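You operate a simulated robot arm through the tools that you are given. There is no shell and no other tool.

You are at the controls of a simulated robot arm. One attempt, no reset.

Task
Pot up the red plug from the three-cell tray and fill round it with soil.
Fine: raise the plugs with the yellow switch and lower them again; plant in the carriage pot; two fills; end with the carriage at LOAD; leave the spare plugs and the other starter pots. Where these are worked on the way, their far stop is far enough and under half their travel is too little: yellow switch.

It is judged by the outcome, as a careful person would: the job done as asked, and still so three seconds after it is handed in. It fails if anything else is knocked over, pushed out of place, dropped, spilled or broken.

Robot
A 6-joint arm with a two-finger gripper, fixed in place. Base frame: the origin is at the foot of the arm, x ahead of it, y to its left, z up; the work surface is at about z = 75. Readings come in cm, degrees, newtons and seconds.
Its first joint turns from -166.0 to 166.0 degrees. Payload 1.71 kg.
Tool frame: the origin (TCP) lies between the finger pads and is the grasp point; the fingertips stand 2 cm ahead of it; z points along the fingers, y is the line along which they close. The gripper opens to 9.6 cm. The gripper's body begins 11.3 cm behind the TCP.
Orientation is told as [roll, pitch, yaw] about the base's x, y, z axes, in that order, counted from this pose: with the fingers straight down and closing along the base's y, the tool's x points along the base's -x, its y along +y and its z along -z.

Tools
- The arm moves only by the tool apply_moves. Its argument "deltas" is one flat list of numbers, 7 for each row, row after row: the shift along the tool's x, y, z in units of 400 mm (1.0 is 400 mm), then the turn, a rotation vector about the tool's x, y, z in units of 60 degrees (1.0 is 60 degrees), then the finger opening in cm, from 0 to 9.6. In form: [dx, dy, dz, ax, ay, az, hand, dx, dy, dz, ax, ay, az, hand, ...]. A call has 1 to 20 rows; each row is the pose to reach, as a shift and turn from the pose commanded when the call began, along the tool's axes at that moment. A call with a number of a shift or a turn outside -1 to 1 is refused whole. A row lasts 0.2 s, in which the tool goes at most 5 cm and 8.6 degrees; a call with a longer step from one row to the next is refused whole, and so is a gripper value outside its range. Where a pose cannot be reached the arm comes as near as it can. A force on the tool above 40 N (or 10 N above the force at the start of the call, whichever is more), or a blocked arm, ends the call early, and 0.2 s more pass. The fingers move at their own pace (about 4.5 cm/s each) and stop on an object; they squeeze with about 33 N. The grip force told is the motor's: it shows also when the fingers shut on nothing. Time passes only in rows, and 0.2 s behind the last, so rows that repeat a pose let the fingers close. It gives the time, the measured TCP pose, the force on the tool (base axes), the opening and the grip force at its end, in the units of the frame above (readings bear some noise), with the torque about the TCP (base axes, N m) and any sound that the robot's microphone picked up.
- Cameras (640 x 400 px; columns grow to the right, rows downward): "scene" is fixed at [21.89, -50.09, 153.07]; the picture's right is [-0.02, -1.00, 0.00], its down [-0.93, 0.02, -0.37] and it looks along [0.37, -0.01, -0.93] (base axes); focal length 349 px, centre (320, 200). "wrist" rides on the gripper at [6.6, 1.4, -14.5] in the tool frame; the picture's right is [-0.21, 0.98, 0.00], its down [-0.88, -0.18, -0.45] and it looks along [-0.44, -0.09, 0.90] (tool axes); focal length 275 px, centre (320, 200). There is no depth. A picture from a camera that has moved, and an enlarged one, comes with that camera's place and axes in the base frame and with its lens.
- camera(camera): a new picture of that camera. No time passes.
- move_column(by): slides the trunk up (or, below 0, down) by that many cm; the arm rides with it, the base frame stays. It gives what a move gives, with no picture.
- zoom(camera, box): a new picture of the part [left, top, right, bottom] of that camera's present view, enlarged. No time passes.
- hand_in(): hands the job in; it is judged then, once.

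Places have to be worked out from the pictures, the camera data and where the tool is seen. Open the gripper and draw the arm clear of the work before you hand the job in, unless the task says otherwise.

The tools are called after "Emit:" as a command line: name --argument value ..., lists and objects as JSON in quotes. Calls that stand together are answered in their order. apply_moves: Moves the arm, as the interface text tells. Its arguments: {"type":"object","properties":{"deltas":{"type":"array","items":{"type":"number"}}},"required":["deltas"]} The other tools are called the same way: move_column (by) slides the trunk up or down; camera (camera) takes a picture; zoom (camera, box) takes an enlarged picture of a part of a camera's view; hand_in () hands the job in.

At the start:

```text
t: 0.0
ee_pos: [36.04, -44.8, 122.14]
ee_rot: [0.1, 0.1, -0.1]
contact_force: [-0.4, 0.2, 0.2]
wrist_torque: [0.0, -0.04, 0.01]
finger_gap: 9.6
grip_force: 0.1
trunk travel left (down, up): [-17.5, 21.5]
```

scene: 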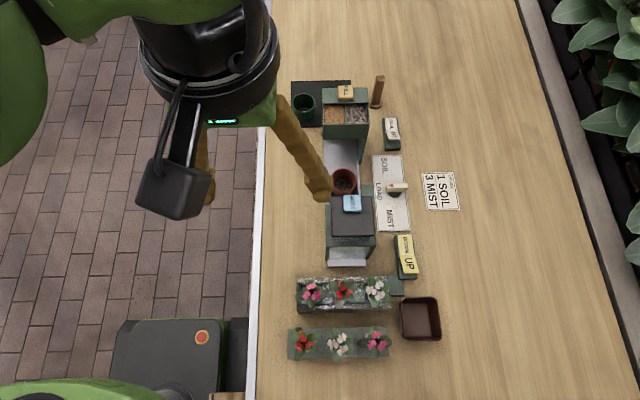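
wrist: 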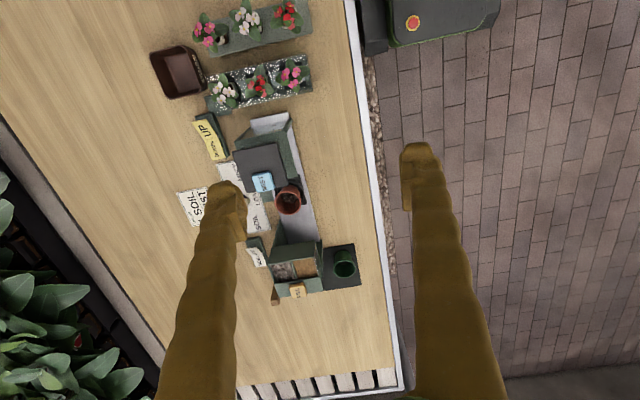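

I'll start by looking closely at the bench in both cameras before any movement.

Emit:
zoom --camera "scene" --box '[280, 60, 480, 185]'

Emit:
zoom --camera "scene" --box '[280, 150, 480, 275]'

Emit:
zoom --camera "scene" --box '[270, 250, 470, 375]'

Emit:
zoom --camera "wrist" --box '[140, 0, 360, 138]'

Emit:
zoom --camera "wrist" --box '[170, 100, 390, 310]'

```text
3.20 times, centred on (380, 122) of scene
camera zoom: at [21.89, -50.09, 153.07], right [-0.02, -1.0, 0.0], down [-0.93, 0.02, -0.37], along [0.37, -0.01, -0.93], focal length 1117 px, centre (128, 448)
```

zoom: 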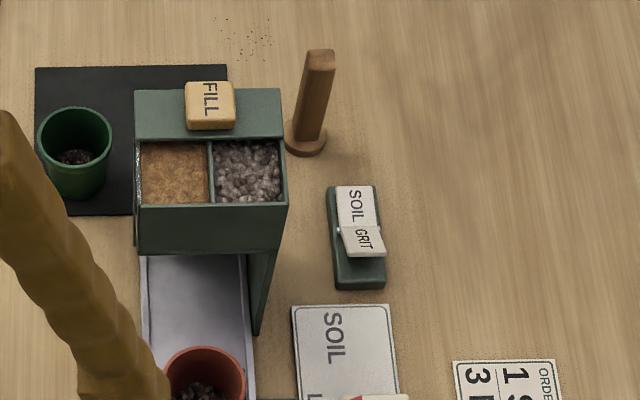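

```text
3.20 times, centred on (380, 212) of scene
camera zoom: at [21.89, -50.09, 153.07], right [-0.02, -1.0, 0.0], down [-0.93, 0.02, -0.37], along [0.37, -0.01, -0.93], focal length 1117 px, centre (128, 160)
```

zoom: 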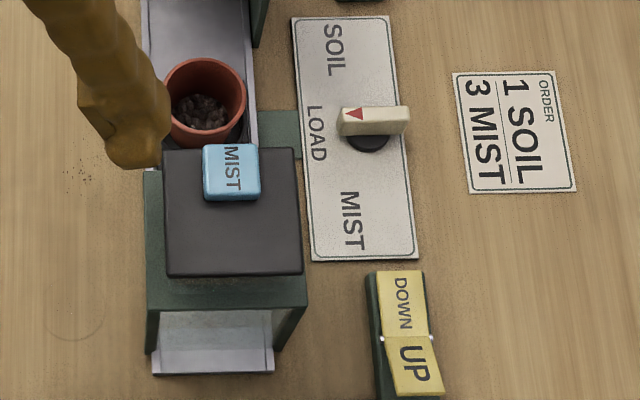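

```text
3.20 times, centred on (370, 312) of scene
camera zoom: at [21.89, -50.09, 153.07], right [-0.02, -1.0, 0.0], down [-0.93, 0.02, -0.37], along [0.37, -0.01, -0.93], focal length 1117 px, centre (160, -160)
```

zoom: 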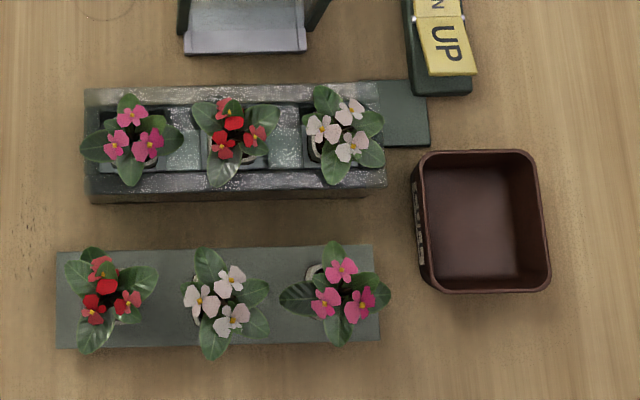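

```text
2.90 times, centred on (250, 69) of wrist
camera zoom: at [29.46, -43.38, 136.68], right [0.21, 0.98, 0.0], down [0.88, -0.19, 0.44], along [0.43, -0.09, -0.9], focal length 798 px, centre (523, 580)
```

zoom: 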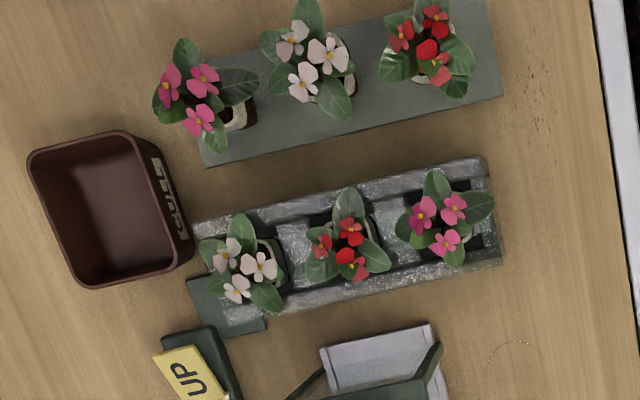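

```text
1.90 times, centred on (280, 205) of wrist
camera zoom: at [29.46, -43.38, 136.68], right [0.21, 0.98, 0.0], down [0.88, -0.19, 0.44], along [0.43, -0.09, -0.9], focal length 524 px, centre (396, 190)
```

zoom: 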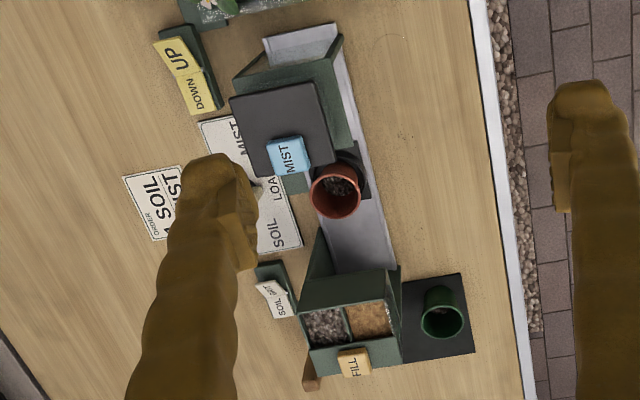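

The scene shows a rail along x with the terracotta pot on a carriage, a three-way knob, a FILL hopper, a SOIL/GRIT switch, and a yellow DOWN/UP switch. The red plug is in the middle cell, near (30, -55). I'll move the tool to about (38, -55, 107) for a closer look with the wrist camera.

Emit:
apply_moves --deltas '[-0.01, -0.051, 0.075, 0, 0, 0, 9.6, -0.02, -0.102, 0.15, 0, 0, 0, 9.6, -0.03, -0.153, 0.225, 0, 0, 0, 9.6, -0.04, -0.204, 0.3, 0, 0, 0, 9.6, -0.05, -0.255, 0.375, 0, 0, 0, 9.6, -0.05, -0.255, 0.375, 0, 0, 0, 9.6]'

Emit:
camera --camera "wrist"

Emit:
zoom --camera "wrist" --box '[180, 0, 440, 160]'

Emit:
camera --camera "scene"

```text
t: 1.4
ee_pos: [36.53, -55.1, 107.54]
ee_rot: [0.1, -0.7, -0.1]
contact_force: [0.6, -0.5, -0.6]
wrist_torque: [0.05, 0.06, -0.01]
finger_gap: 9.62
grip_force: 0.2
trunk travel left (down, up): [-17.5, 21.5]
```

```text
taken
camera wrist: at [29.75, -53.67, 122.07], right [0.21, 0.98, 0.0], down [0.87, -0.19, 0.46], along [0.45, -0.09, -0.89], focal length 275 px, centre (320, 200)
```

wrist: 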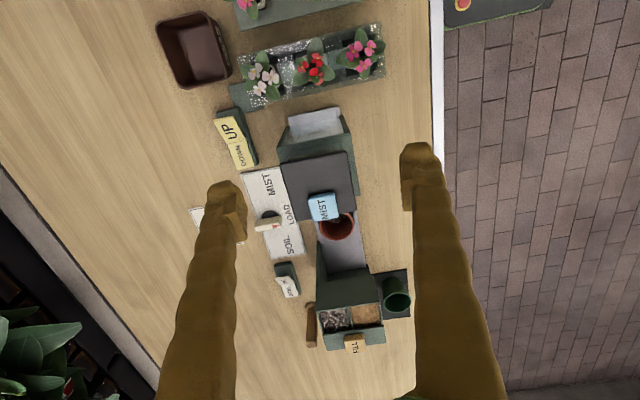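

```text
2.46 times, centred on (310, 80) of wrist
camera zoom: at [29.75, -53.67, 122.07], right [0.21, 0.98, 0.0], down [0.87, -0.19, 0.46], along [0.45, -0.09, -0.89], focal length 678 px, centre (345, 495)
```

zoom: 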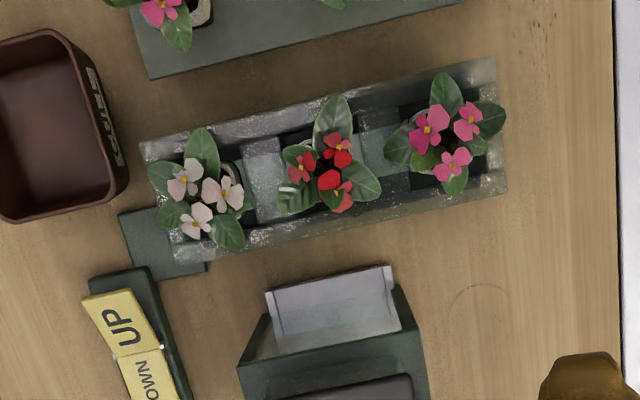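

```text
taken
```

scene: 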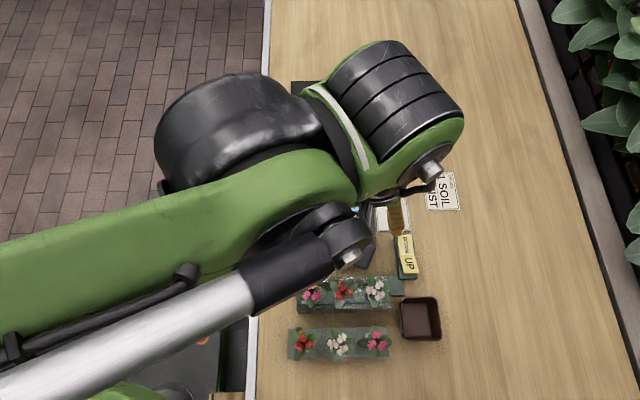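

The wrist view puts the yellow rocker's UP half near (36.6, -69.7) and its pivot near (38.7, -69.7). The measured pose is about 1.5 cm short of the command in x, so I'll hold still briefly to see whether that is lag, closing the fingers at the same time.

Emit:
apply_moves --deltas '[0, 0, 0, 0, 0, 0, 6, 0, 0, 0, 0, 0, 0, 3, 0, 0, 0, 0, 0, 0, 0, 0, 0, 0, 0, 0, 0, 0, 0, 0, 0, 0, 0, 0, 0]'

```text
t: 2.6
ee_pos: [36.48, -55.06, 107.66]
ee_rot: [0.1, -0.7, -0.1]
contact_force: [-0.5, 0.0, -0.2]
wrist_torque: [-0.02, -0.02, 0.03]
finger_gap: 0.0
grip_force: 6.0
trunk travel left (down, up): [-17.5, 21.5]
```

The offset is steady: measured (36.5, -55.1, 107.7) with the fingers closed. I'll move toward (45, -66, 100) to look at the yellow switch up close and check whether the offset grows or goes away.

Emit:
apply_moves --deltas '[-0.044, -0.069, 0.044, 0, 0, 0, 0, -0.0875, -0.1375, 0.0875, 0, 0, 0, 0, -0.131, -0.206, 0.131, 0, 0, 0, 0, -0.175, -0.275, 0.175, 0, 0, 0, 0, -0.175, -0.275, 0.175, 0, 0, 0, 0]'

Emit:
camera --camera "wrist"

Emit:
zoom --camera "wrist" --box '[190, 20, 350, 120]'

Emit:
zoom --camera "wrist" --box '[180, 100, 440, 262]'

```text
t: 3.8
ee_pos: [43.88, -66.24, 100.93]
ee_rot: [-0.1, -0.8, -0.1]
contact_force: [0.2, -0.3, 0.2]
wrist_torque: [0.04, 0.03, 0.02]
finger_gap: 0.01
grip_force: 29.2
trunk travel left (down, up): [-17.5, 21.5]
```

```text
taken
camera wrist: at [37.05, -64.91, 115.31], right [0.21, 0.98, 0.0], down [0.87, -0.19, 0.46], along [0.45, -0.09, -0.89], focal length 275 px, centre (320, 200)
```

wrist: 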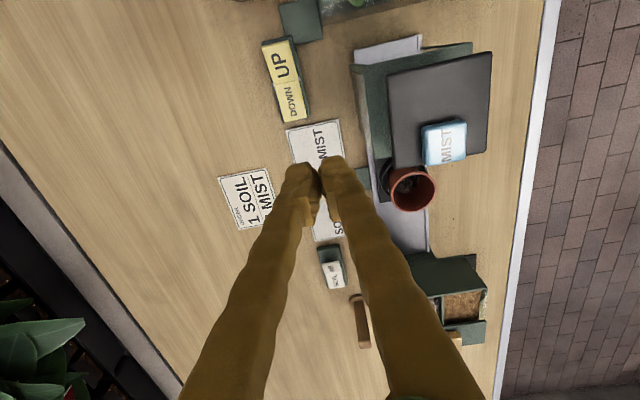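

```text
4.00 times, centred on (270, 70) of wrist
camera zoom: at [37.05, -64.91, 115.31], right [0.21, 0.98, 0.0], down [0.87, -0.19, 0.46], along [0.45, -0.09, -0.89], focal length 1101 px, centre (520, 720)
```

zoom: 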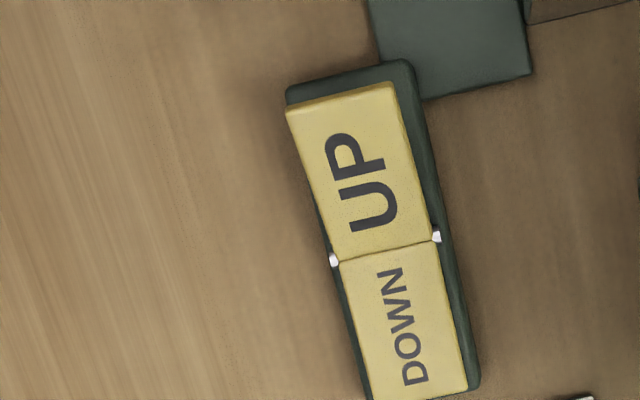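

```text
2.46 times, centred on (310, 181) of wrist
camera zoom: at [37.05, -64.91, 115.31], right [0.21, 0.98, 0.0], down [0.87, -0.19, 0.46], along [0.45, -0.09, -0.89], focal length 678 px, centre (345, 247)
```

zoom: 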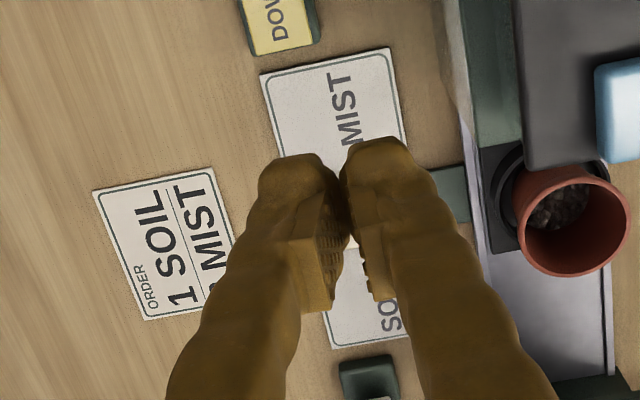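

The measured pose matches the camera data, so I can rely on it. The UP half is raised and spans about x 34.7 to 38.8 at y ≈ -69.3. I'll bring the closed fingers above its outer end, near (35.8, -69.3), with the tips still about 4 cm clear.

Emit:
apply_moves --deltas '[0.05, -0.019, 0.093, 0, 0, 0, 0, 0.101, -0.039, 0.186, 0, 0, 0, 0, 0.151, -0.058, 0.279, 0, 0, 0, 0, 0.202, -0.0775, 0.3725, 0, 0, 0, 0, 0.202, -0.0775, 0.3725, 0, 0, 0, 0, 0.202, -0.0775, 0.3725, 0, 0, 0, 0]'

Emit:
camera --camera "wrist"

Emit:
camera --camera "scene"

```text
t: 5.2
ee_pos: [35.82, -69.4, 85.65]
ee_rot: [0.1, -0.8, -0.2]
contact_force: [-0.1, 0.2, -0.4]
wrist_torque: [0.02, 0.02, 0.0]
finger_gap: 0.02
grip_force: 29.5
trunk travel left (down, up): [-17.5, 21.5]
```

```text
taken
camera wrist: at [29.03, -68.06, 100.11], right [0.21, 0.98, 0.0], down [0.87, -0.19, 0.46], along [0.45, -0.09, -0.89], focal length 275 px, centre (320, 200)
```

wrist: 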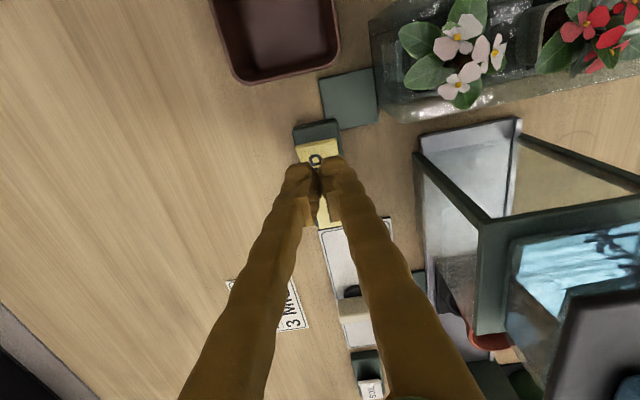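

```text
taken
```

scene: 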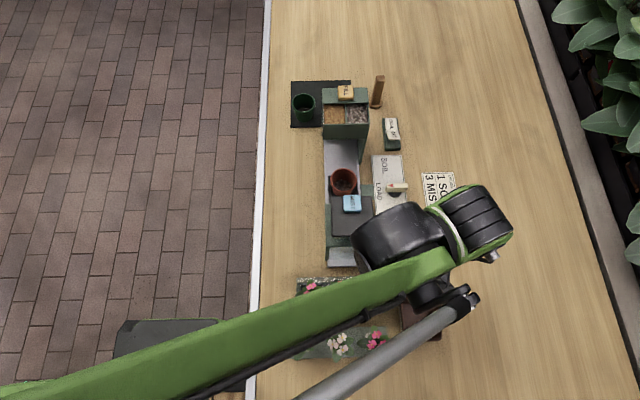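

The fingertips are over the UP half. I'll go down slowly in 0.4 cm steps and watch the contact force and any sound.

Emit:
apply_moves --deltas '[0, 0, 0.01, 0, 0, 0, 0, 0, 0, 0.02, 0, 0, 0, 0, 0, 0, 0.03, 0, 0, 0, 0, 0, 0, 0.04, 0, 0, 0, 0, 0, 0, 0.05, 0, 0, 0, 0, 0, 0, 0.06, 0, 0, 0, 0, 0, 0, 0.07, 0, 0, 0, 0, 0, 0, 0.08, 0, 0, 0, 0]'

Emit:
zoom --camera "wrist" --box '[220, 60, 640, 322]'

```text
t: 7.0
ee_pos: [35.69, -69.06, 82.49]
ee_rot: [0.1, -0.8, -0.1]
contact_force: [0.6, 1.2, -0.6]
wrist_torque: [0.0, -0.02, -0.01]
finger_gap: 0.02
grip_force: 29.8
trunk travel left (down, up): [-17.5, 21.5]
```

```text
1.52 times, centred on (430, 191) of wrist
camera zoom: at [28.93, -67.72, 96.92], right [0.21, 0.98, 0.0], down [0.87, -0.19, 0.46], along [0.45, -0.09, -0.89], focal length 420 px, centre (152, 214)
```

zoom: 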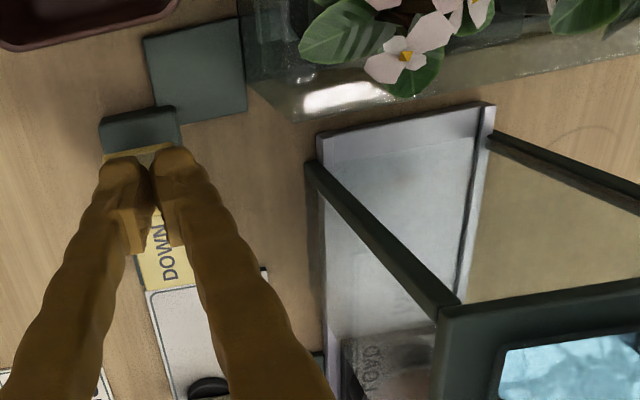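

The tip is at about z = 80.5 and there is little force yet. I'll keep going down in 0.3 cm steps.

Emit:
apply_moves --deltas '[0, 0, 0.0075, 0, 0, 0, 0, 0, 0, 0.015, 0, 0, 0, 0, 0, 0, 0.0225, 0, 0, 0, 0, 0, 0, 0.03, 0, 0, 0, 0, 0, 0, 0.0375, 0, 0, 0, 0]'

Emit:
zoom --camera "wrist" --box '[220, 60, 640, 322]'

```text
t: 8.2
ee_pos: [35.69, -69.1, 81.05]
ee_rot: [0.0, -0.7, -0.2]
contact_force: [0.7, 0.3, 0.9]
wrist_torque: [0.02, 0.0, 0.0]
finger_gap: 0.6
grip_force: 29.6
trunk travel left (down, up): [-17.5, 21.5]
```

```text
1.52 times, centred on (430, 191) of wrist
camera zoom: at [28.97, -67.67, 95.51], right [0.21, 0.98, 0.0], down [0.87, -0.19, 0.46], along [0.45, -0.09, -0.89], focal length 420 px, centre (152, 214)
```

zoom: 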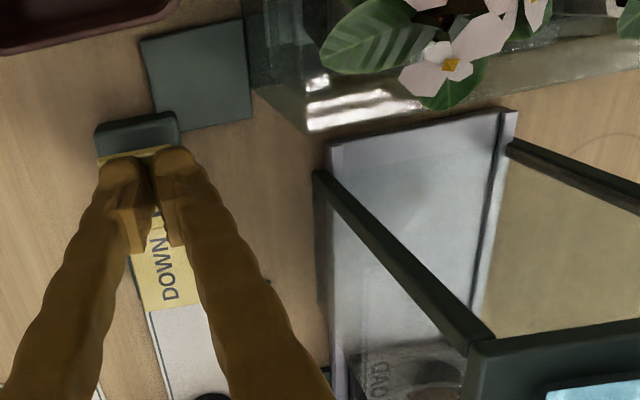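

The finger gap now reads 0.6, so the tips seem to have touched the rocker, but the force is still low. I'll press on a little further.

Emit:
apply_moves --deltas '[0, 0, 0.006, 0, 0, 0, 0, 0, 0, 0.012, 0, 0, 0, 0, 0, 0, 0.018, 0, 0, 0, 0, 0, 0, 0.024, 0, 0, 0, 0]'

Emit:
zoom --camera "wrist" --box '[220, 60, 640, 322]'

```text
t: 9.2
ee_pos: [35.83, -69.09, 80.04]
ee_rot: [0.0, -0.8, -0.2]
contact_force: [0.5, -0.1, -0.2]
wrist_torque: [-0.02, -0.02, 0.02]
finger_gap: 0.0
grip_force: 29.3
trunk travel left (down, up): [-17.5, 21.5]
```

```text
1.52 times, centred on (430, 191) of wrist
camera zoom: at [29.0, -67.67, 94.57], right [0.21, 0.98, 0.0], down [0.87, -0.19, 0.46], along [0.45, -0.09, -0.89], focal length 420 px, centre (152, 214)
```

zoom: 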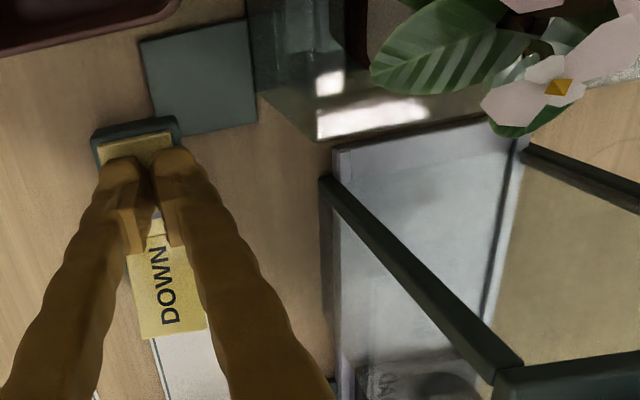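

The rocker has tipped: the UP end is down, the DOWN half is lifting and the plants are rising. I'll keep pressing gently until the force shows it has reached the stop.

Emit:
apply_moves --deltas '[0, 0, 0.005, 0, 0, 0, 0, 0, 0, 0.01, 0, 0, 0, 0, 0, 0, 0.015, 0, 0, 0, 0, 0, 0, 0.02, 0, 0, 0, 0]'

Emit:
zoom --camera "wrist" --box '[220, 60, 640, 322]'

```text
t: 10.2
ee_pos: [35.85, -68.97, 79.37]
ee_rot: [-0.1, -0.8, -0.1]
contact_force: [1.1, -7.0, 18.9]
wrist_torque: [-0.1, -0.01, 0.05]
finger_gap: 0.61
grip_force: 29.5
trunk travel left (down, up): [-17.5, 21.5]
```

```text
1.52 times, centred on (430, 191) of wrist
camera zoom: at [28.95, -67.63, 93.9], right [0.21, 0.98, 0.0], down [0.87, -0.18, 0.46], along [0.45, -0.09, -0.89], focal length 420 px, centre (152, 214)
```

zoom: 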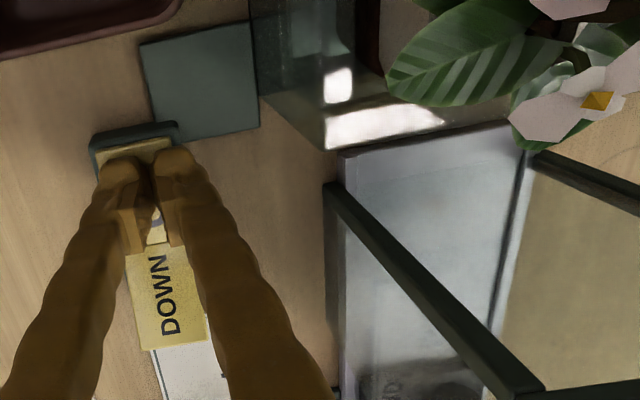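

The force is now 19 N at tip z ≈ 77.4, so the rocker is at its stop. I'll lift straight up and look at the tray.

Emit:
apply_moves --deltas '[0, 0, -0.05, 0, 0, 0, 0, 0, 0, -0.15, 0, 0, 0, 0, 0, 0, -0.25, 0, 0, 0, 0, 0, 0, -0.36, 0, 0, 0, 0, 0, 0, -0.48, 0, 0, 0, 0, 0, 0, -0.6, 0, 0, 0, 0]'

Emit:
camera --camera "wrist"

Emit:
zoom --camera "wrist" --box '[260, 0, 580, 200]'

```text
t: 11.6
ee_pos: [35.58, -68.78, 103.13]
ee_rot: [0.0, -0.8, -0.1]
contact_force: [0.0, -0.3, -0.5]
wrist_torque: [0.05, -0.04, -0.01]
finger_gap: 0.0
grip_force: 29.2
trunk travel left (down, up): [-17.5, 21.5]
```

```text
taken
camera wrist: at [28.82, -67.44, 117.64], right [0.21, 0.98, 0.0], down [0.87, -0.19, 0.46], along [0.45, -0.09, -0.89], focal length 275 px, centre (320, 200)
```

wrist: 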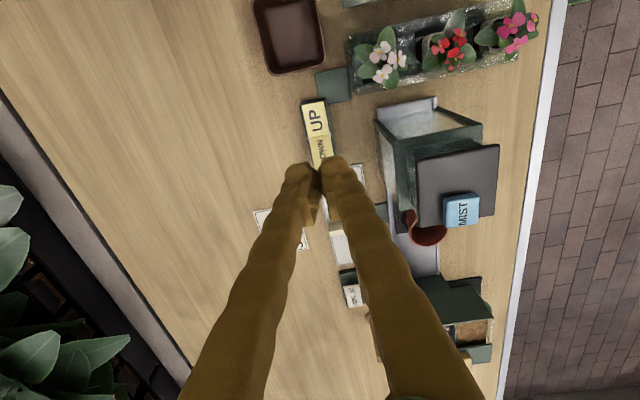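

```text
2.00 times, centred on (420, 100) of wrist
camera zoom: at [28.82, -67.44, 117.64], right [0.21, 0.98, 0.0], down [0.87, -0.19, 0.46], along [0.45, -0.09, -0.89], focal length 551 px, centre (120, 400)
```

zoom: 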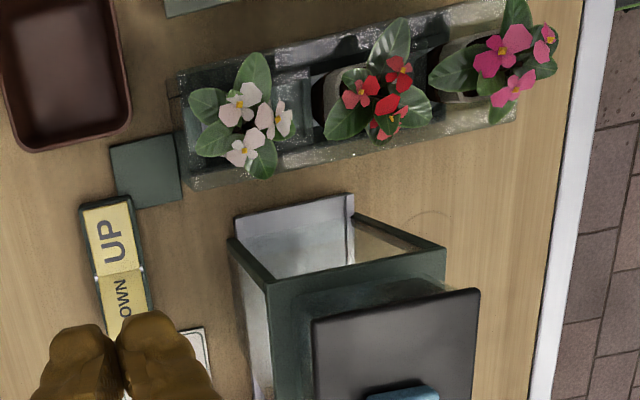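

The plugs are up and their paper sides are showing. I need their heights and shape, so I'll move to the -x side and tilt the tool about 40° for an oblique view of the tray.

Emit:
apply_moves --deltas '[0.088, 0.06, 0, 0, -0.11, 0, 0, 0.177, 0.12, 0, 0, -0.22, 0, 0, 0.265, 0.18, 0, 0, -0.33, 0, 0, 0.353, 0.24, 0, 0, -0.44, 0, 0, 0.442, 0.3, 0.02, 0, -0.55, 0, 0, 0.53, 0.36, 0.04, 0, -0.66, 0, 0, 0.53, 0.36, 0.04, 0, -0.66, 0, 0]'

Emit:
camera --camera "wrist"

Emit:
camera --camera "scene"

```text
t: 13.2
ee_pos: [14.51, -54.72, 101.23]
ee_rot: [-0.1, -40.3, 0.0]
contact_force: [0.5, 0.4, 0.2]
wrist_torque: [-0.02, 0.07, -0.02]
finger_gap: 0.0
grip_force: 29.8
trunk travel left (down, up): [-17.5, 21.5]
```

```text
taken
camera wrist: at [0.12, -53.34, 108.18], right [0.16, 0.98, 0.13], down [0.38, -0.18, 0.91], along [0.91, -0.09, -0.4], focal length 275 px, centre (320, 200)
```

wrist: 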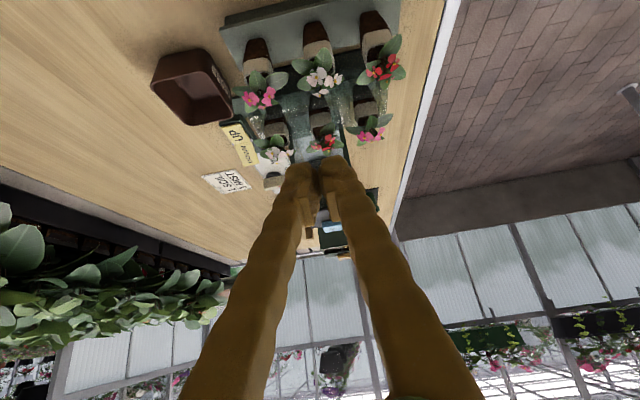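

```text
taken
```

scene: 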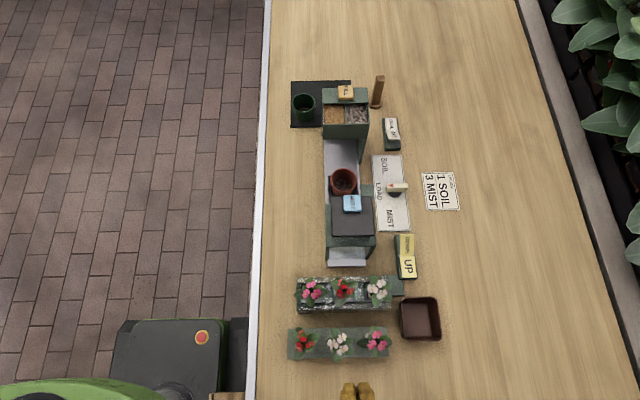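

Both views are useful now, and the scene camera has a clear view. I'll zoom in on the details.

Emit:
zoom --camera "wrist" --box '[210, 0, 430, 160]'

Emit:
zoom --camera "wrist" --box '[240, 85, 400, 185]'

Emit:
zoom --camera "scene" --box '[280, 260, 440, 360]'

Emit:
zoom --camera "scene" --box '[310, 100, 470, 200]'

Emit:
zoom --camera "scene" --box '[310, 150, 470, 280]'

```text
2.50 times, centred on (320, 80) of wrist
camera zoom: at [0.12, -53.34, 108.18], right [0.16, 0.98, 0.13], down [0.38, -0.18, 0.91], along [0.91, -0.09, -0.4], focal length 688 px, centre (320, 500)
```

zoom: 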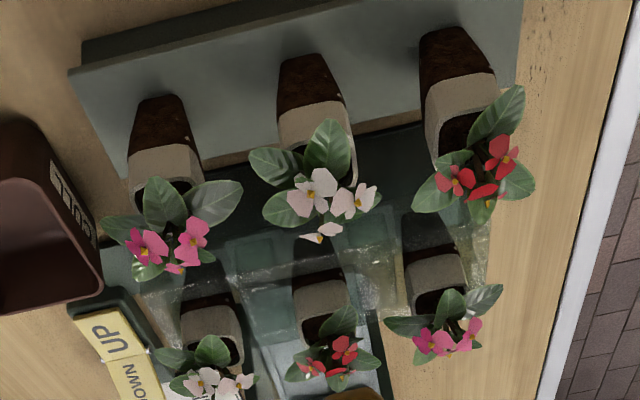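

```text
4.00 times, centred on (320, 135) of wrist
camera zoom: at [0.12, -53.34, 108.18], right [0.16, 0.98, 0.13], down [0.38, -0.18, 0.91], along [0.91, -0.09, -0.4], focal length 1101 px, centre (320, 460)
```

zoom: 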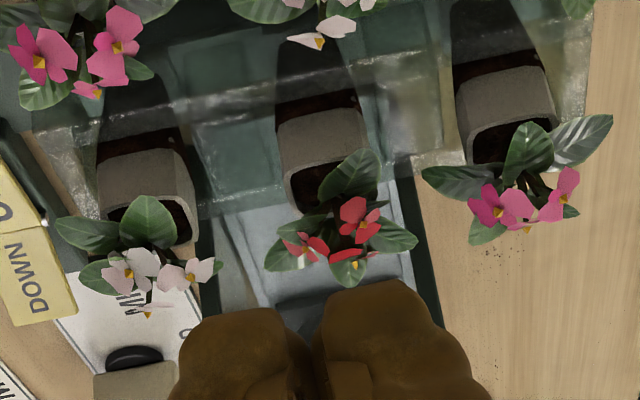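

```text
4.00 times, centred on (360, 310) of scene
camera zoom: at [21.89, -50.09, 153.07], right [-0.02, -1.0, 0.0], down [-0.93, 0.02, -0.37], along [0.37, -0.01, -0.93], focal length 1396 px, centre (160, -240)
```

zoom: 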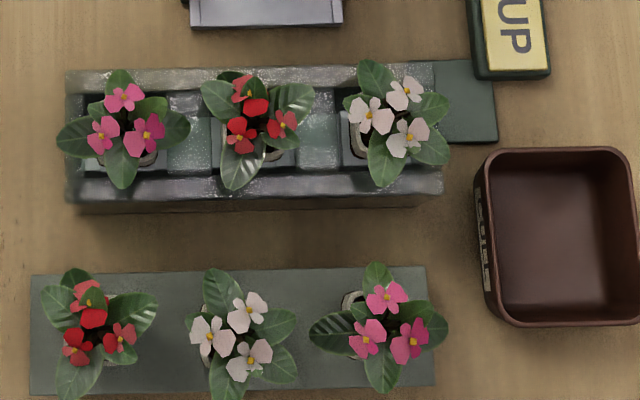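

```text
4.00 times, centred on (390, 150) of scene
camera zoom: at [21.89, -50.09, 153.07], right [-0.02, -1.0, 0.0], down [-0.93, 0.02, -0.37], along [0.37, -0.01, -0.93], focal length 1396 px, centre (40, 400)
```

zoom: 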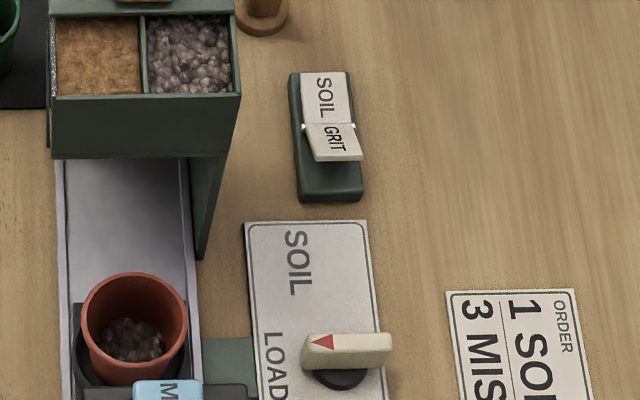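

```text
3.08 times, centred on (390, 215) of scene
camera zoom: at [21.89, -50.09, 153.07], right [-0.02, -1.0, 0.0], down [-0.93, 0.02, -0.37], along [0.37, -0.01, -0.93], focal length 1074 px, centre (105, 154)
```

zoom: 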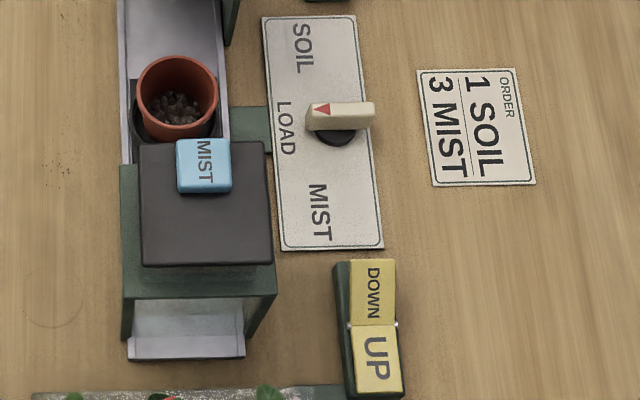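

The raised plugs are paper-collared blocks about 2.8 cm wide. The red plug's collar sits at roughly (30.6, -55.0), z ≈ 83 to 86, and the pot rim at about (54.5, -56.1, 83). I'll go back to vertical above the red plug at a safe height.

Emit:
apply_moves --deltas '[-0.078, 0, 0.033, 0, 0.134, 0, 0, -0.155, 0, 0.066, 0, 0.269, 0, 2, -0.233, 0, 0.099, 0, 0.403, 0, 4, -0.31, 0, 0.132, 0, 0.538, 0, 6, -0.388, 0, 0.165, 0, 0.672, 0, 7, -0.388, 0, 0.165, 0, 0.672, 0, 7, -0.388, 0, 0.165, 0, 0.672, 0, 7]'

Emit:
camera --camera "wrist"

```text
t: 14.8
ee_pos: [30.19, -54.89, 106.39]
ee_rot: [-0.1, 0.1, -0.1]
contact_force: [0.0, -0.8, 0.7]
wrist_torque: [-0.05, 0.0, 0.01]
finger_gap: 6.98
grip_force: 0.1
trunk travel left (down, up): [-17.5, 21.5]
```

```text
taken
camera wrist: at [23.67, -53.51, 120.97], right [0.21, 0.98, 0.0], down [0.88, -0.19, 0.45], along [0.44, -0.09, -0.9], focal length 275 px, centre (320, 200)
```

wrist: 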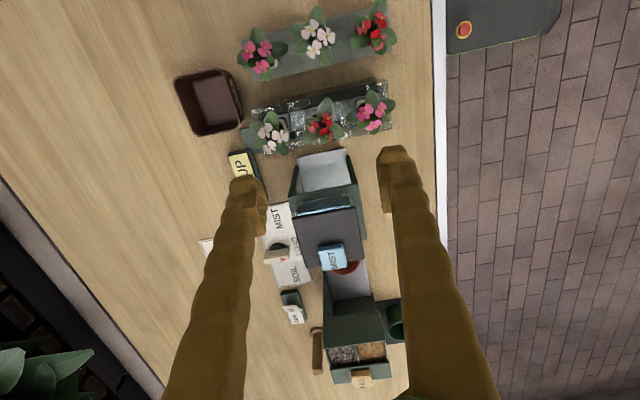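

I'll turn the tool 90° about its own axis so the fingers close along x. That keeps them clear of the neighbouring plugs on ±y. I'm doing the first 60° now.

Emit:
apply_moves --deltas '[0, 0, 0, 0, 0, 0.142, 7, 0, 0, 0, 0, 0, 0.284, 7, 0, 0, 0, 0, 0, 0.426, 7, 0, 0, 0, 0, 0, 0.568, 7, 0, 0, 0, 0, 0, 0.71, 7, 0, 0, 0, 0, 0, 0.852, 7, 0, 0, 0, 0, 0, 0.99, 7, 0, 0, 0, 0, 0, 0.99, 7]'

```text
t: 16.6
ee_pos: [30.17, -54.67, 106.54]
ee_rot: [0.0, 0.0, -59.5]
contact_force: [0.6, -0.1, -0.1]
wrist_torque: [0.0, 0.04, -0.03]
finger_gap: 7.0
grip_force: 0.0
trunk travel left (down, up): [-17.5, 21.5]
```

The tool is at yaw -59.5°. I'll turn the last 30.5° and then take a picture.

Emit:
apply_moves --deltas '[0, 0, 0, 0, 0, 0.13, 7, 0, 0, 0, 0, 0, 0.26, 7, 0, 0, 0, 0, 0, 0.39, 7, 0, 0, 0, 0, 0, 0.508, 7, 0, 0, 0, 0, 0, 0.508, 7]'

Emit:
camera --camera "wrist"

Emit:
zoom --camera "wrist" --box '[180, 60, 460, 240]'

```text
t: 17.8
ee_pos: [30.36, -54.61, 106.32]
ee_rot: [0.2, 0.0, -90.0]
contact_force: [0.0, -0.2, 0.2]
wrist_torque: [0.02, -0.02, -0.04]
finger_gap: 7.0
grip_force: 0.1
trunk travel left (down, up): [-17.5, 21.5]
```

```text
taken
camera wrist: at [31.75, -48.11, 120.98], right [0.98, -0.21, 0.0], down [-0.18, -0.88, 0.45], along [-0.09, -0.44, -0.9], focal length 275 px, centre (320, 200)
```

wrist: 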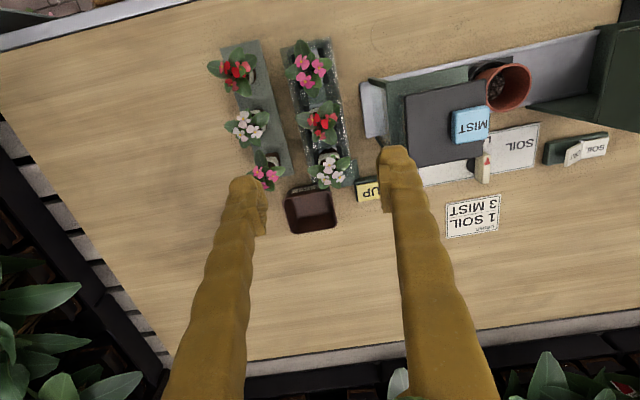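

```text
2.22 times, centred on (320, 150) of wrist
camera zoom: at [31.75, -48.11, 120.98], right [0.98, -0.21, 0.0], down [-0.18, -0.88, 0.45], along [-0.09, -0.44, -0.9], focal length 612 px, centre (320, 311)
```

zoom: 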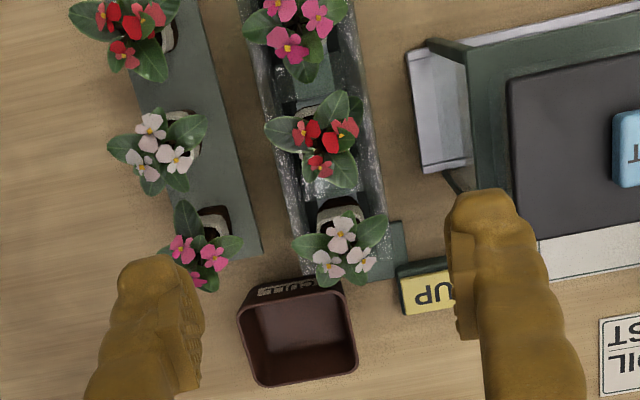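

The plug row lines up with y, and the red plug works out at (30.6, -55.0). I'll go down to TCP z ≈ 95 for a closer check, and zoom on the SOIL/GRIT switch from this angle too.

Emit:
zoom --camera "wrist" --box '[440, 60, 640, 220]'

Emit:
apply_moves --deltas '[-0.003, 0.002, 0.095, 0, 0, 0, 8, -0.007, 0.004, 0.19, 0, 0, 0, 8, -0.01, 0.006, 0.2825, 0, 0, 0, 8, -0.01, 0.006, 0.2825, 0, 0, 0, 8, -0.01, 0.006, 0.2825, 0, 0, 0, 8]'

Emit:
camera --camera "wrist"

Emit:
zoom --camera "wrist" --box '[220, 60, 420, 220]'

```text
2.50 times, centred on (540, 140) of wrist
camera zoom: at [31.75, -48.11, 120.98], right [0.98, -0.21, 0.0], down [-0.18, -0.88, 0.45], along [-0.09, -0.44, -0.9], focal length 688 px, centre (-230, 350)
```

zoom: 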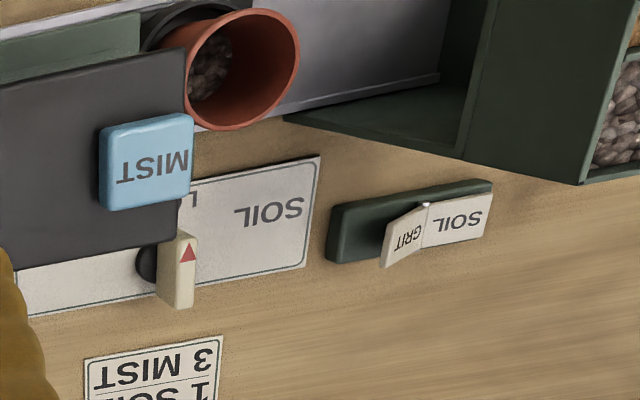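

```text
t: 19.0
ee_pos: [30.66, -54.92, 95.19]
ee_rot: [0.0, 0.0, -89.9]
contact_force: [-0.1, -1.0, -0.2]
wrist_torque: [0.01, -0.01, -0.02]
finger_gap: 8.0
grip_force: 0.1
trunk travel left (down, up): [-17.5, 21.5]
```

```text
taken
camera wrist: at [31.98, -48.37, 109.66], right [0.98, -0.2, 0.0], down [-0.18, -0.88, 0.45], along [-0.09, -0.44, -0.9], focal length 275 px, centre (320, 200)
```

wrist: 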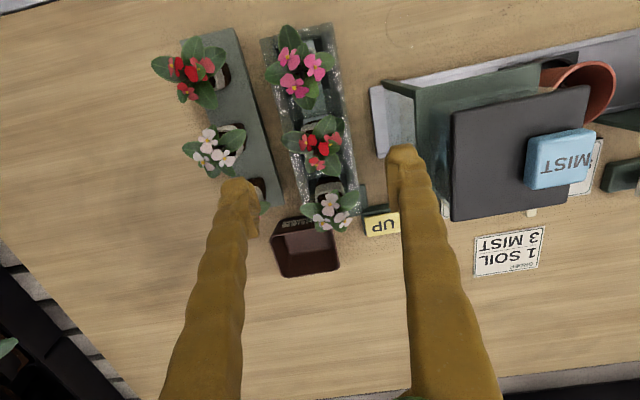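

```text
2.50 times, centred on (320, 140) of wrist
camera zoom: at [31.98, -48.37, 109.66], right [0.98, -0.2, 0.0], down [-0.18, -0.88, 0.45], along [-0.09, -0.44, -0.9], focal length 688 px, centre (320, 350)
```

zoom: 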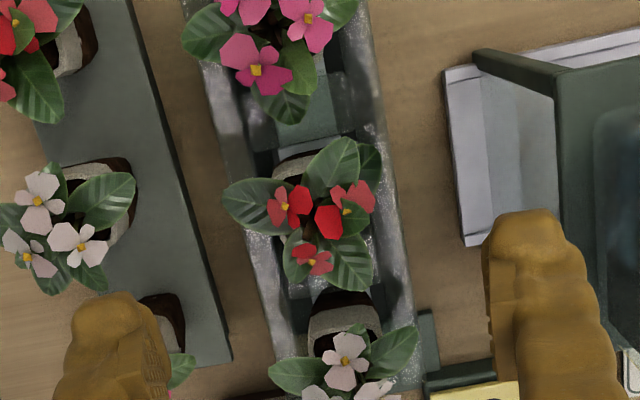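

The GRIT half clearly stands proud and SOIL is pressed flat, so soil is already selected and I don't need to touch it. Next I'll take a closer look at the red collar to centre the grip.

Emit:
zoom --camera "wrist" --box '[280, 100, 360, 220]'

```text
3.33 times, centred on (320, 160) of wrist
camera zoom: at [31.98, -48.37, 109.66], right [0.98, -0.2, 0.0], down [-0.18, -0.88, 0.45], along [-0.09, -0.44, -0.9], focal length 918 px, centre (320, 333)
```

zoom: 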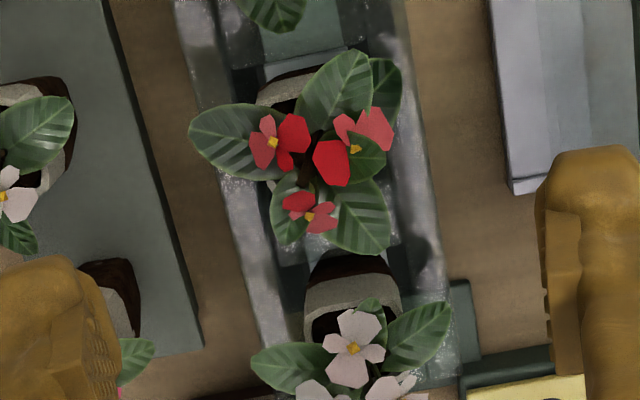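

The red plug's centre comes out at (30.6, -55.05). The opening is 8 cm, so the fingers will pass outside its leaves. I'll go down to TCP z ≈ 85.3 (tips ~83.3) beside the collar, without closing yet.

Emit:
apply_moves --deltas '[-0.001, 0, 0.05, 0, 0, 0, 8, -0.002, 0, 0.1, 0, 0, 0, 8, -0.003, -0.001, 0.15, 0, 0, 0, 8, -0.003, -0.001, 0.2, 0, 0, 0, 8, -0.003, -0.001, 0.2475, 0, 0, 0, 8, -0.003, -0.001, 0.2475, 0, 0, 0, 8]'

Emit:
camera --camera "wrist"

Emit:
zoom --camera "wrist" --box '[200, 80, 440, 240]'

```text
t: 20.4
ee_pos: [30.5, -55.45, 85.29]
ee_rot: [0.0, 0.0, -90.0]
contact_force: [-0.3, -0.2, 0.4]
wrist_torque: [0.04, 0.01, 0.02]
finger_gap: 8.02
grip_force: 0.0
trunk travel left (down, up): [-17.5, 21.5]
```

```text
taken
camera wrist: at [31.93, -48.8, 99.85], right [0.98, -0.2, 0.0], down [-0.18, -0.88, 0.45], along [-0.09, -0.44, -0.9], focal length 275 px, centre (320, 200)
```

wrist: 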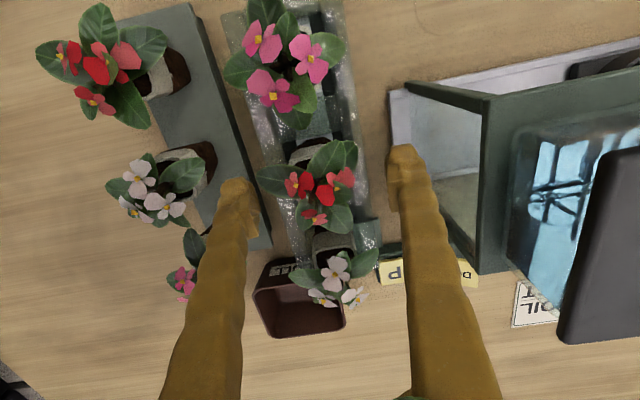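

```text
2.50 times, centred on (320, 160) of wrist
camera zoom: at [31.93, -48.8, 99.85], right [0.98, -0.2, 0.0], down [-0.18, -0.88, 0.45], along [-0.09, -0.44, -0.9], focal length 688 px, centre (320, 300)
```

zoom: 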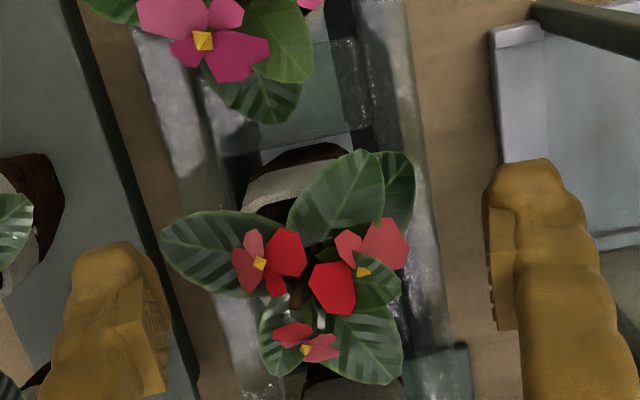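

The collar's near face is at y ≈ -53.4, so its centre is at y ≈ -54.9 and I'm about 0.5 cm past it. I'll shift +0.5 cm in y, then close slowly on the collar.

Emit:
apply_moves --deltas '[0.0125, 0.001, 0, 0, 0, 0, 8, 0.0125, 0.001, 0, 0, 0, 0, 8, 0.0125, 0.001, 0, 0, 0, 0, 6.5, 0.0125, 0.001, 0, 0, 0, 0, 5, 0.0125, 0.001, 0, 0, 0, 0, 4, 0.0125, 0.001, 0, 0, 0, 0, 3, 0.0125, 0.001, 0, 0, 0, 0, 2, 0.0125, 0.001, 0, 0, 0, 0, 1.5, 0.0125, 0.001, 0, 0, 0, 0, 1.5]'

Emit:
camera --camera "wrist"

Emit:
zoom --camera "wrist" --box '[200, 80, 440, 240]'

```text
t: 22.4
ee_pos: [30.69, -54.82, 85.11]
ee_rot: [0.0, -0.1, -89.9]
contact_force: [0.7, 0.4, -0.5]
wrist_torque: [0.01, 0.0, -0.04]
finger_gap: 2.82
grip_force: 33.1
trunk travel left (down, up): [-17.5, 21.5]
```

```text
taken
camera wrist: at [32.05, -48.23, 99.85], right [0.98, -0.2, 0.0], down [-0.18, -0.88, 0.45], along [-0.09, -0.44, -0.9], focal length 275 px, centre (320, 200)
```

wrist: 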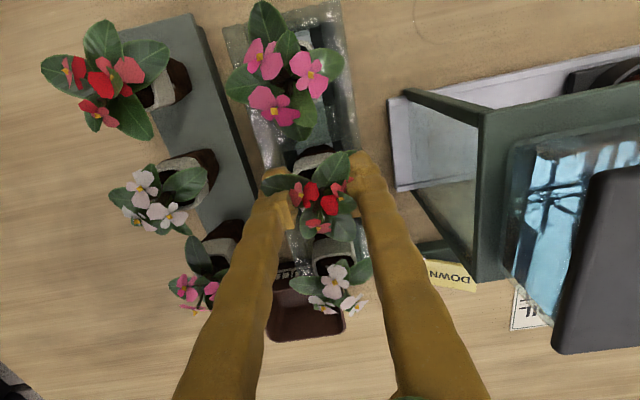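

```text
2.50 times, centred on (320, 160) of wrist
camera zoom: at [32.05, -48.23, 99.85], right [0.98, -0.2, 0.0], down [-0.18, -0.88, 0.45], along [-0.09, -0.44, -0.9], focal length 688 px, centre (320, 300)
```

zoom: 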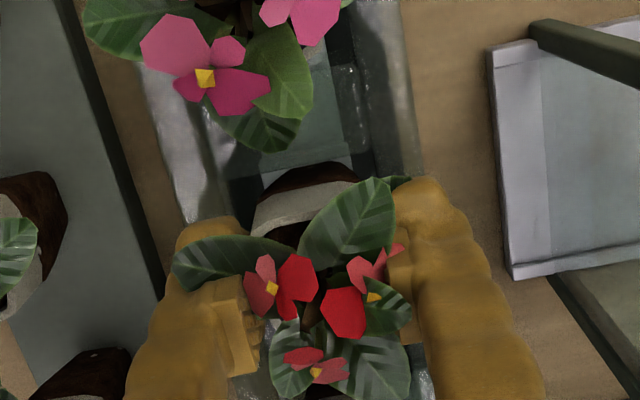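

The grip holds at 2.82 cm with 33 N. I'll lift straight up, slowly at first, to carry height so the root ball clears the 92 cm mist housing.

Emit:
apply_moves --deltas '[0, 0, -0.02, 0, 0, 0, 1.5, 0, 0, -0.05, 0, 0, 0, 1.5, 0, 0, -0.09, 0, 0, 0, 1.5, 0, 0, -0.14, 0, 0, 0, 1.5, 0, 0, -0.2, 0, 0, 0, 1.5, 0, 0, -0.27, 0, 0, 0, 1.5, 0, 0, -0.34, 0, 0, 0, 1.5, 0, 0, -0.41, 0, 0, 0, 1.5, 0, 0, -0.48, 0, 0, 0, 1.5, 0, 0, -0.54, 0, 0, 0, 1.5, 0, 0, -0.54, 0, 0, 0, 1.5]'

Emit:
camera --camera "wrist"

Emit:
camera --camera "scene"

```text
t: 24.8
ee_pos: [30.54, -54.74, 106.95]
ee_rot: [0.1, -0.2, -90.0]
contact_force: [0.2, 0.6, -1.2]
wrist_torque: [0.0, -0.02, 0.01]
finger_gap: 2.79
grip_force: 32.8
trunk travel left (down, up): [-17.5, 21.5]
```

```text
taken
camera wrist: at [31.92, -48.14, 121.53], right [0.98, -0.2, 0.0], down [-0.18, -0.88, 0.45], along [-0.09, -0.44, -0.9], focal length 275 px, centre (320, 200)
```

wrist: 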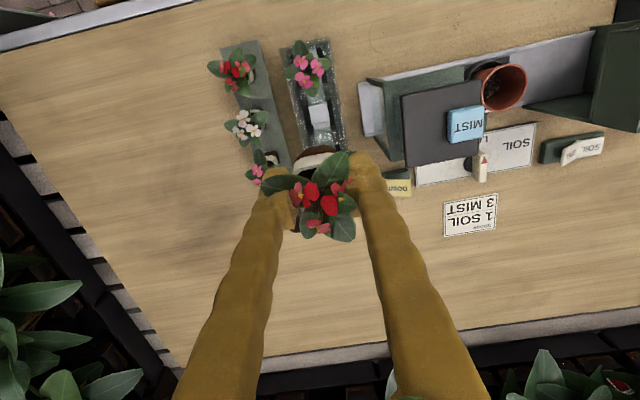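

```text
taken
```

scene: 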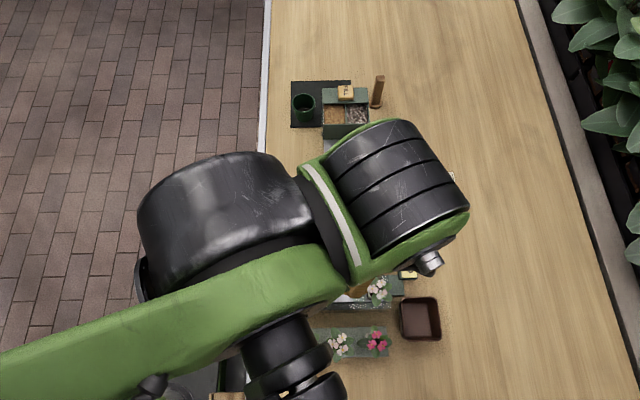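

The plug is lifted cleanly. From here I'll zoom on the pot and carriage to refine the planting spot.

Emit:
zoom --camera "wrist" --box '[430, 30, 590, 130]'

Emit:
zoom --camera "wrist" --box '[230, 120, 390, 260]'

```text
4.00 times, centred on (510, 80) of wrist
camera zoom: at [31.92, -48.14, 121.53], right [0.98, -0.2, 0.0], down [-0.18, -0.88, 0.45], along [-0.09, -0.44, -0.9], focal length 1101 px, centre (-440, 680)
```

zoom: 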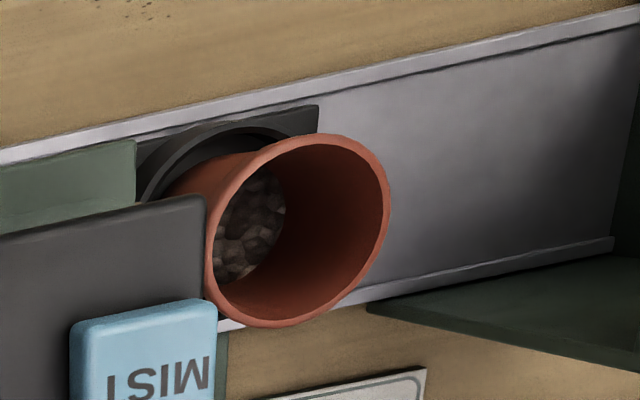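

```text
2.86 times, centred on (310, 190) of wrist
camera zoom: at [31.92, -48.14, 121.53], right [0.98, -0.2, 0.0], down [-0.18, -0.88, 0.45], along [-0.09, -0.44, -0.9], focal length 786 px, centre (349, 229)
```

zoom: 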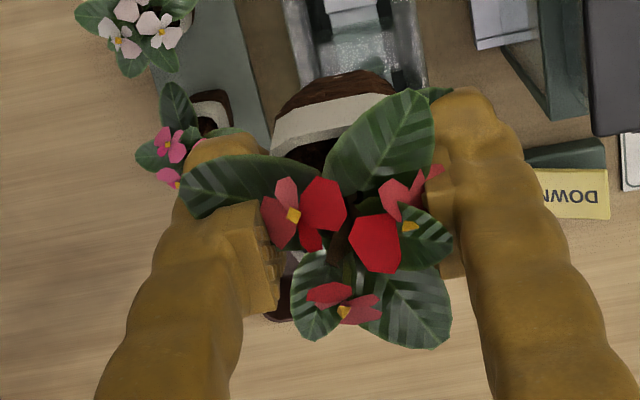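

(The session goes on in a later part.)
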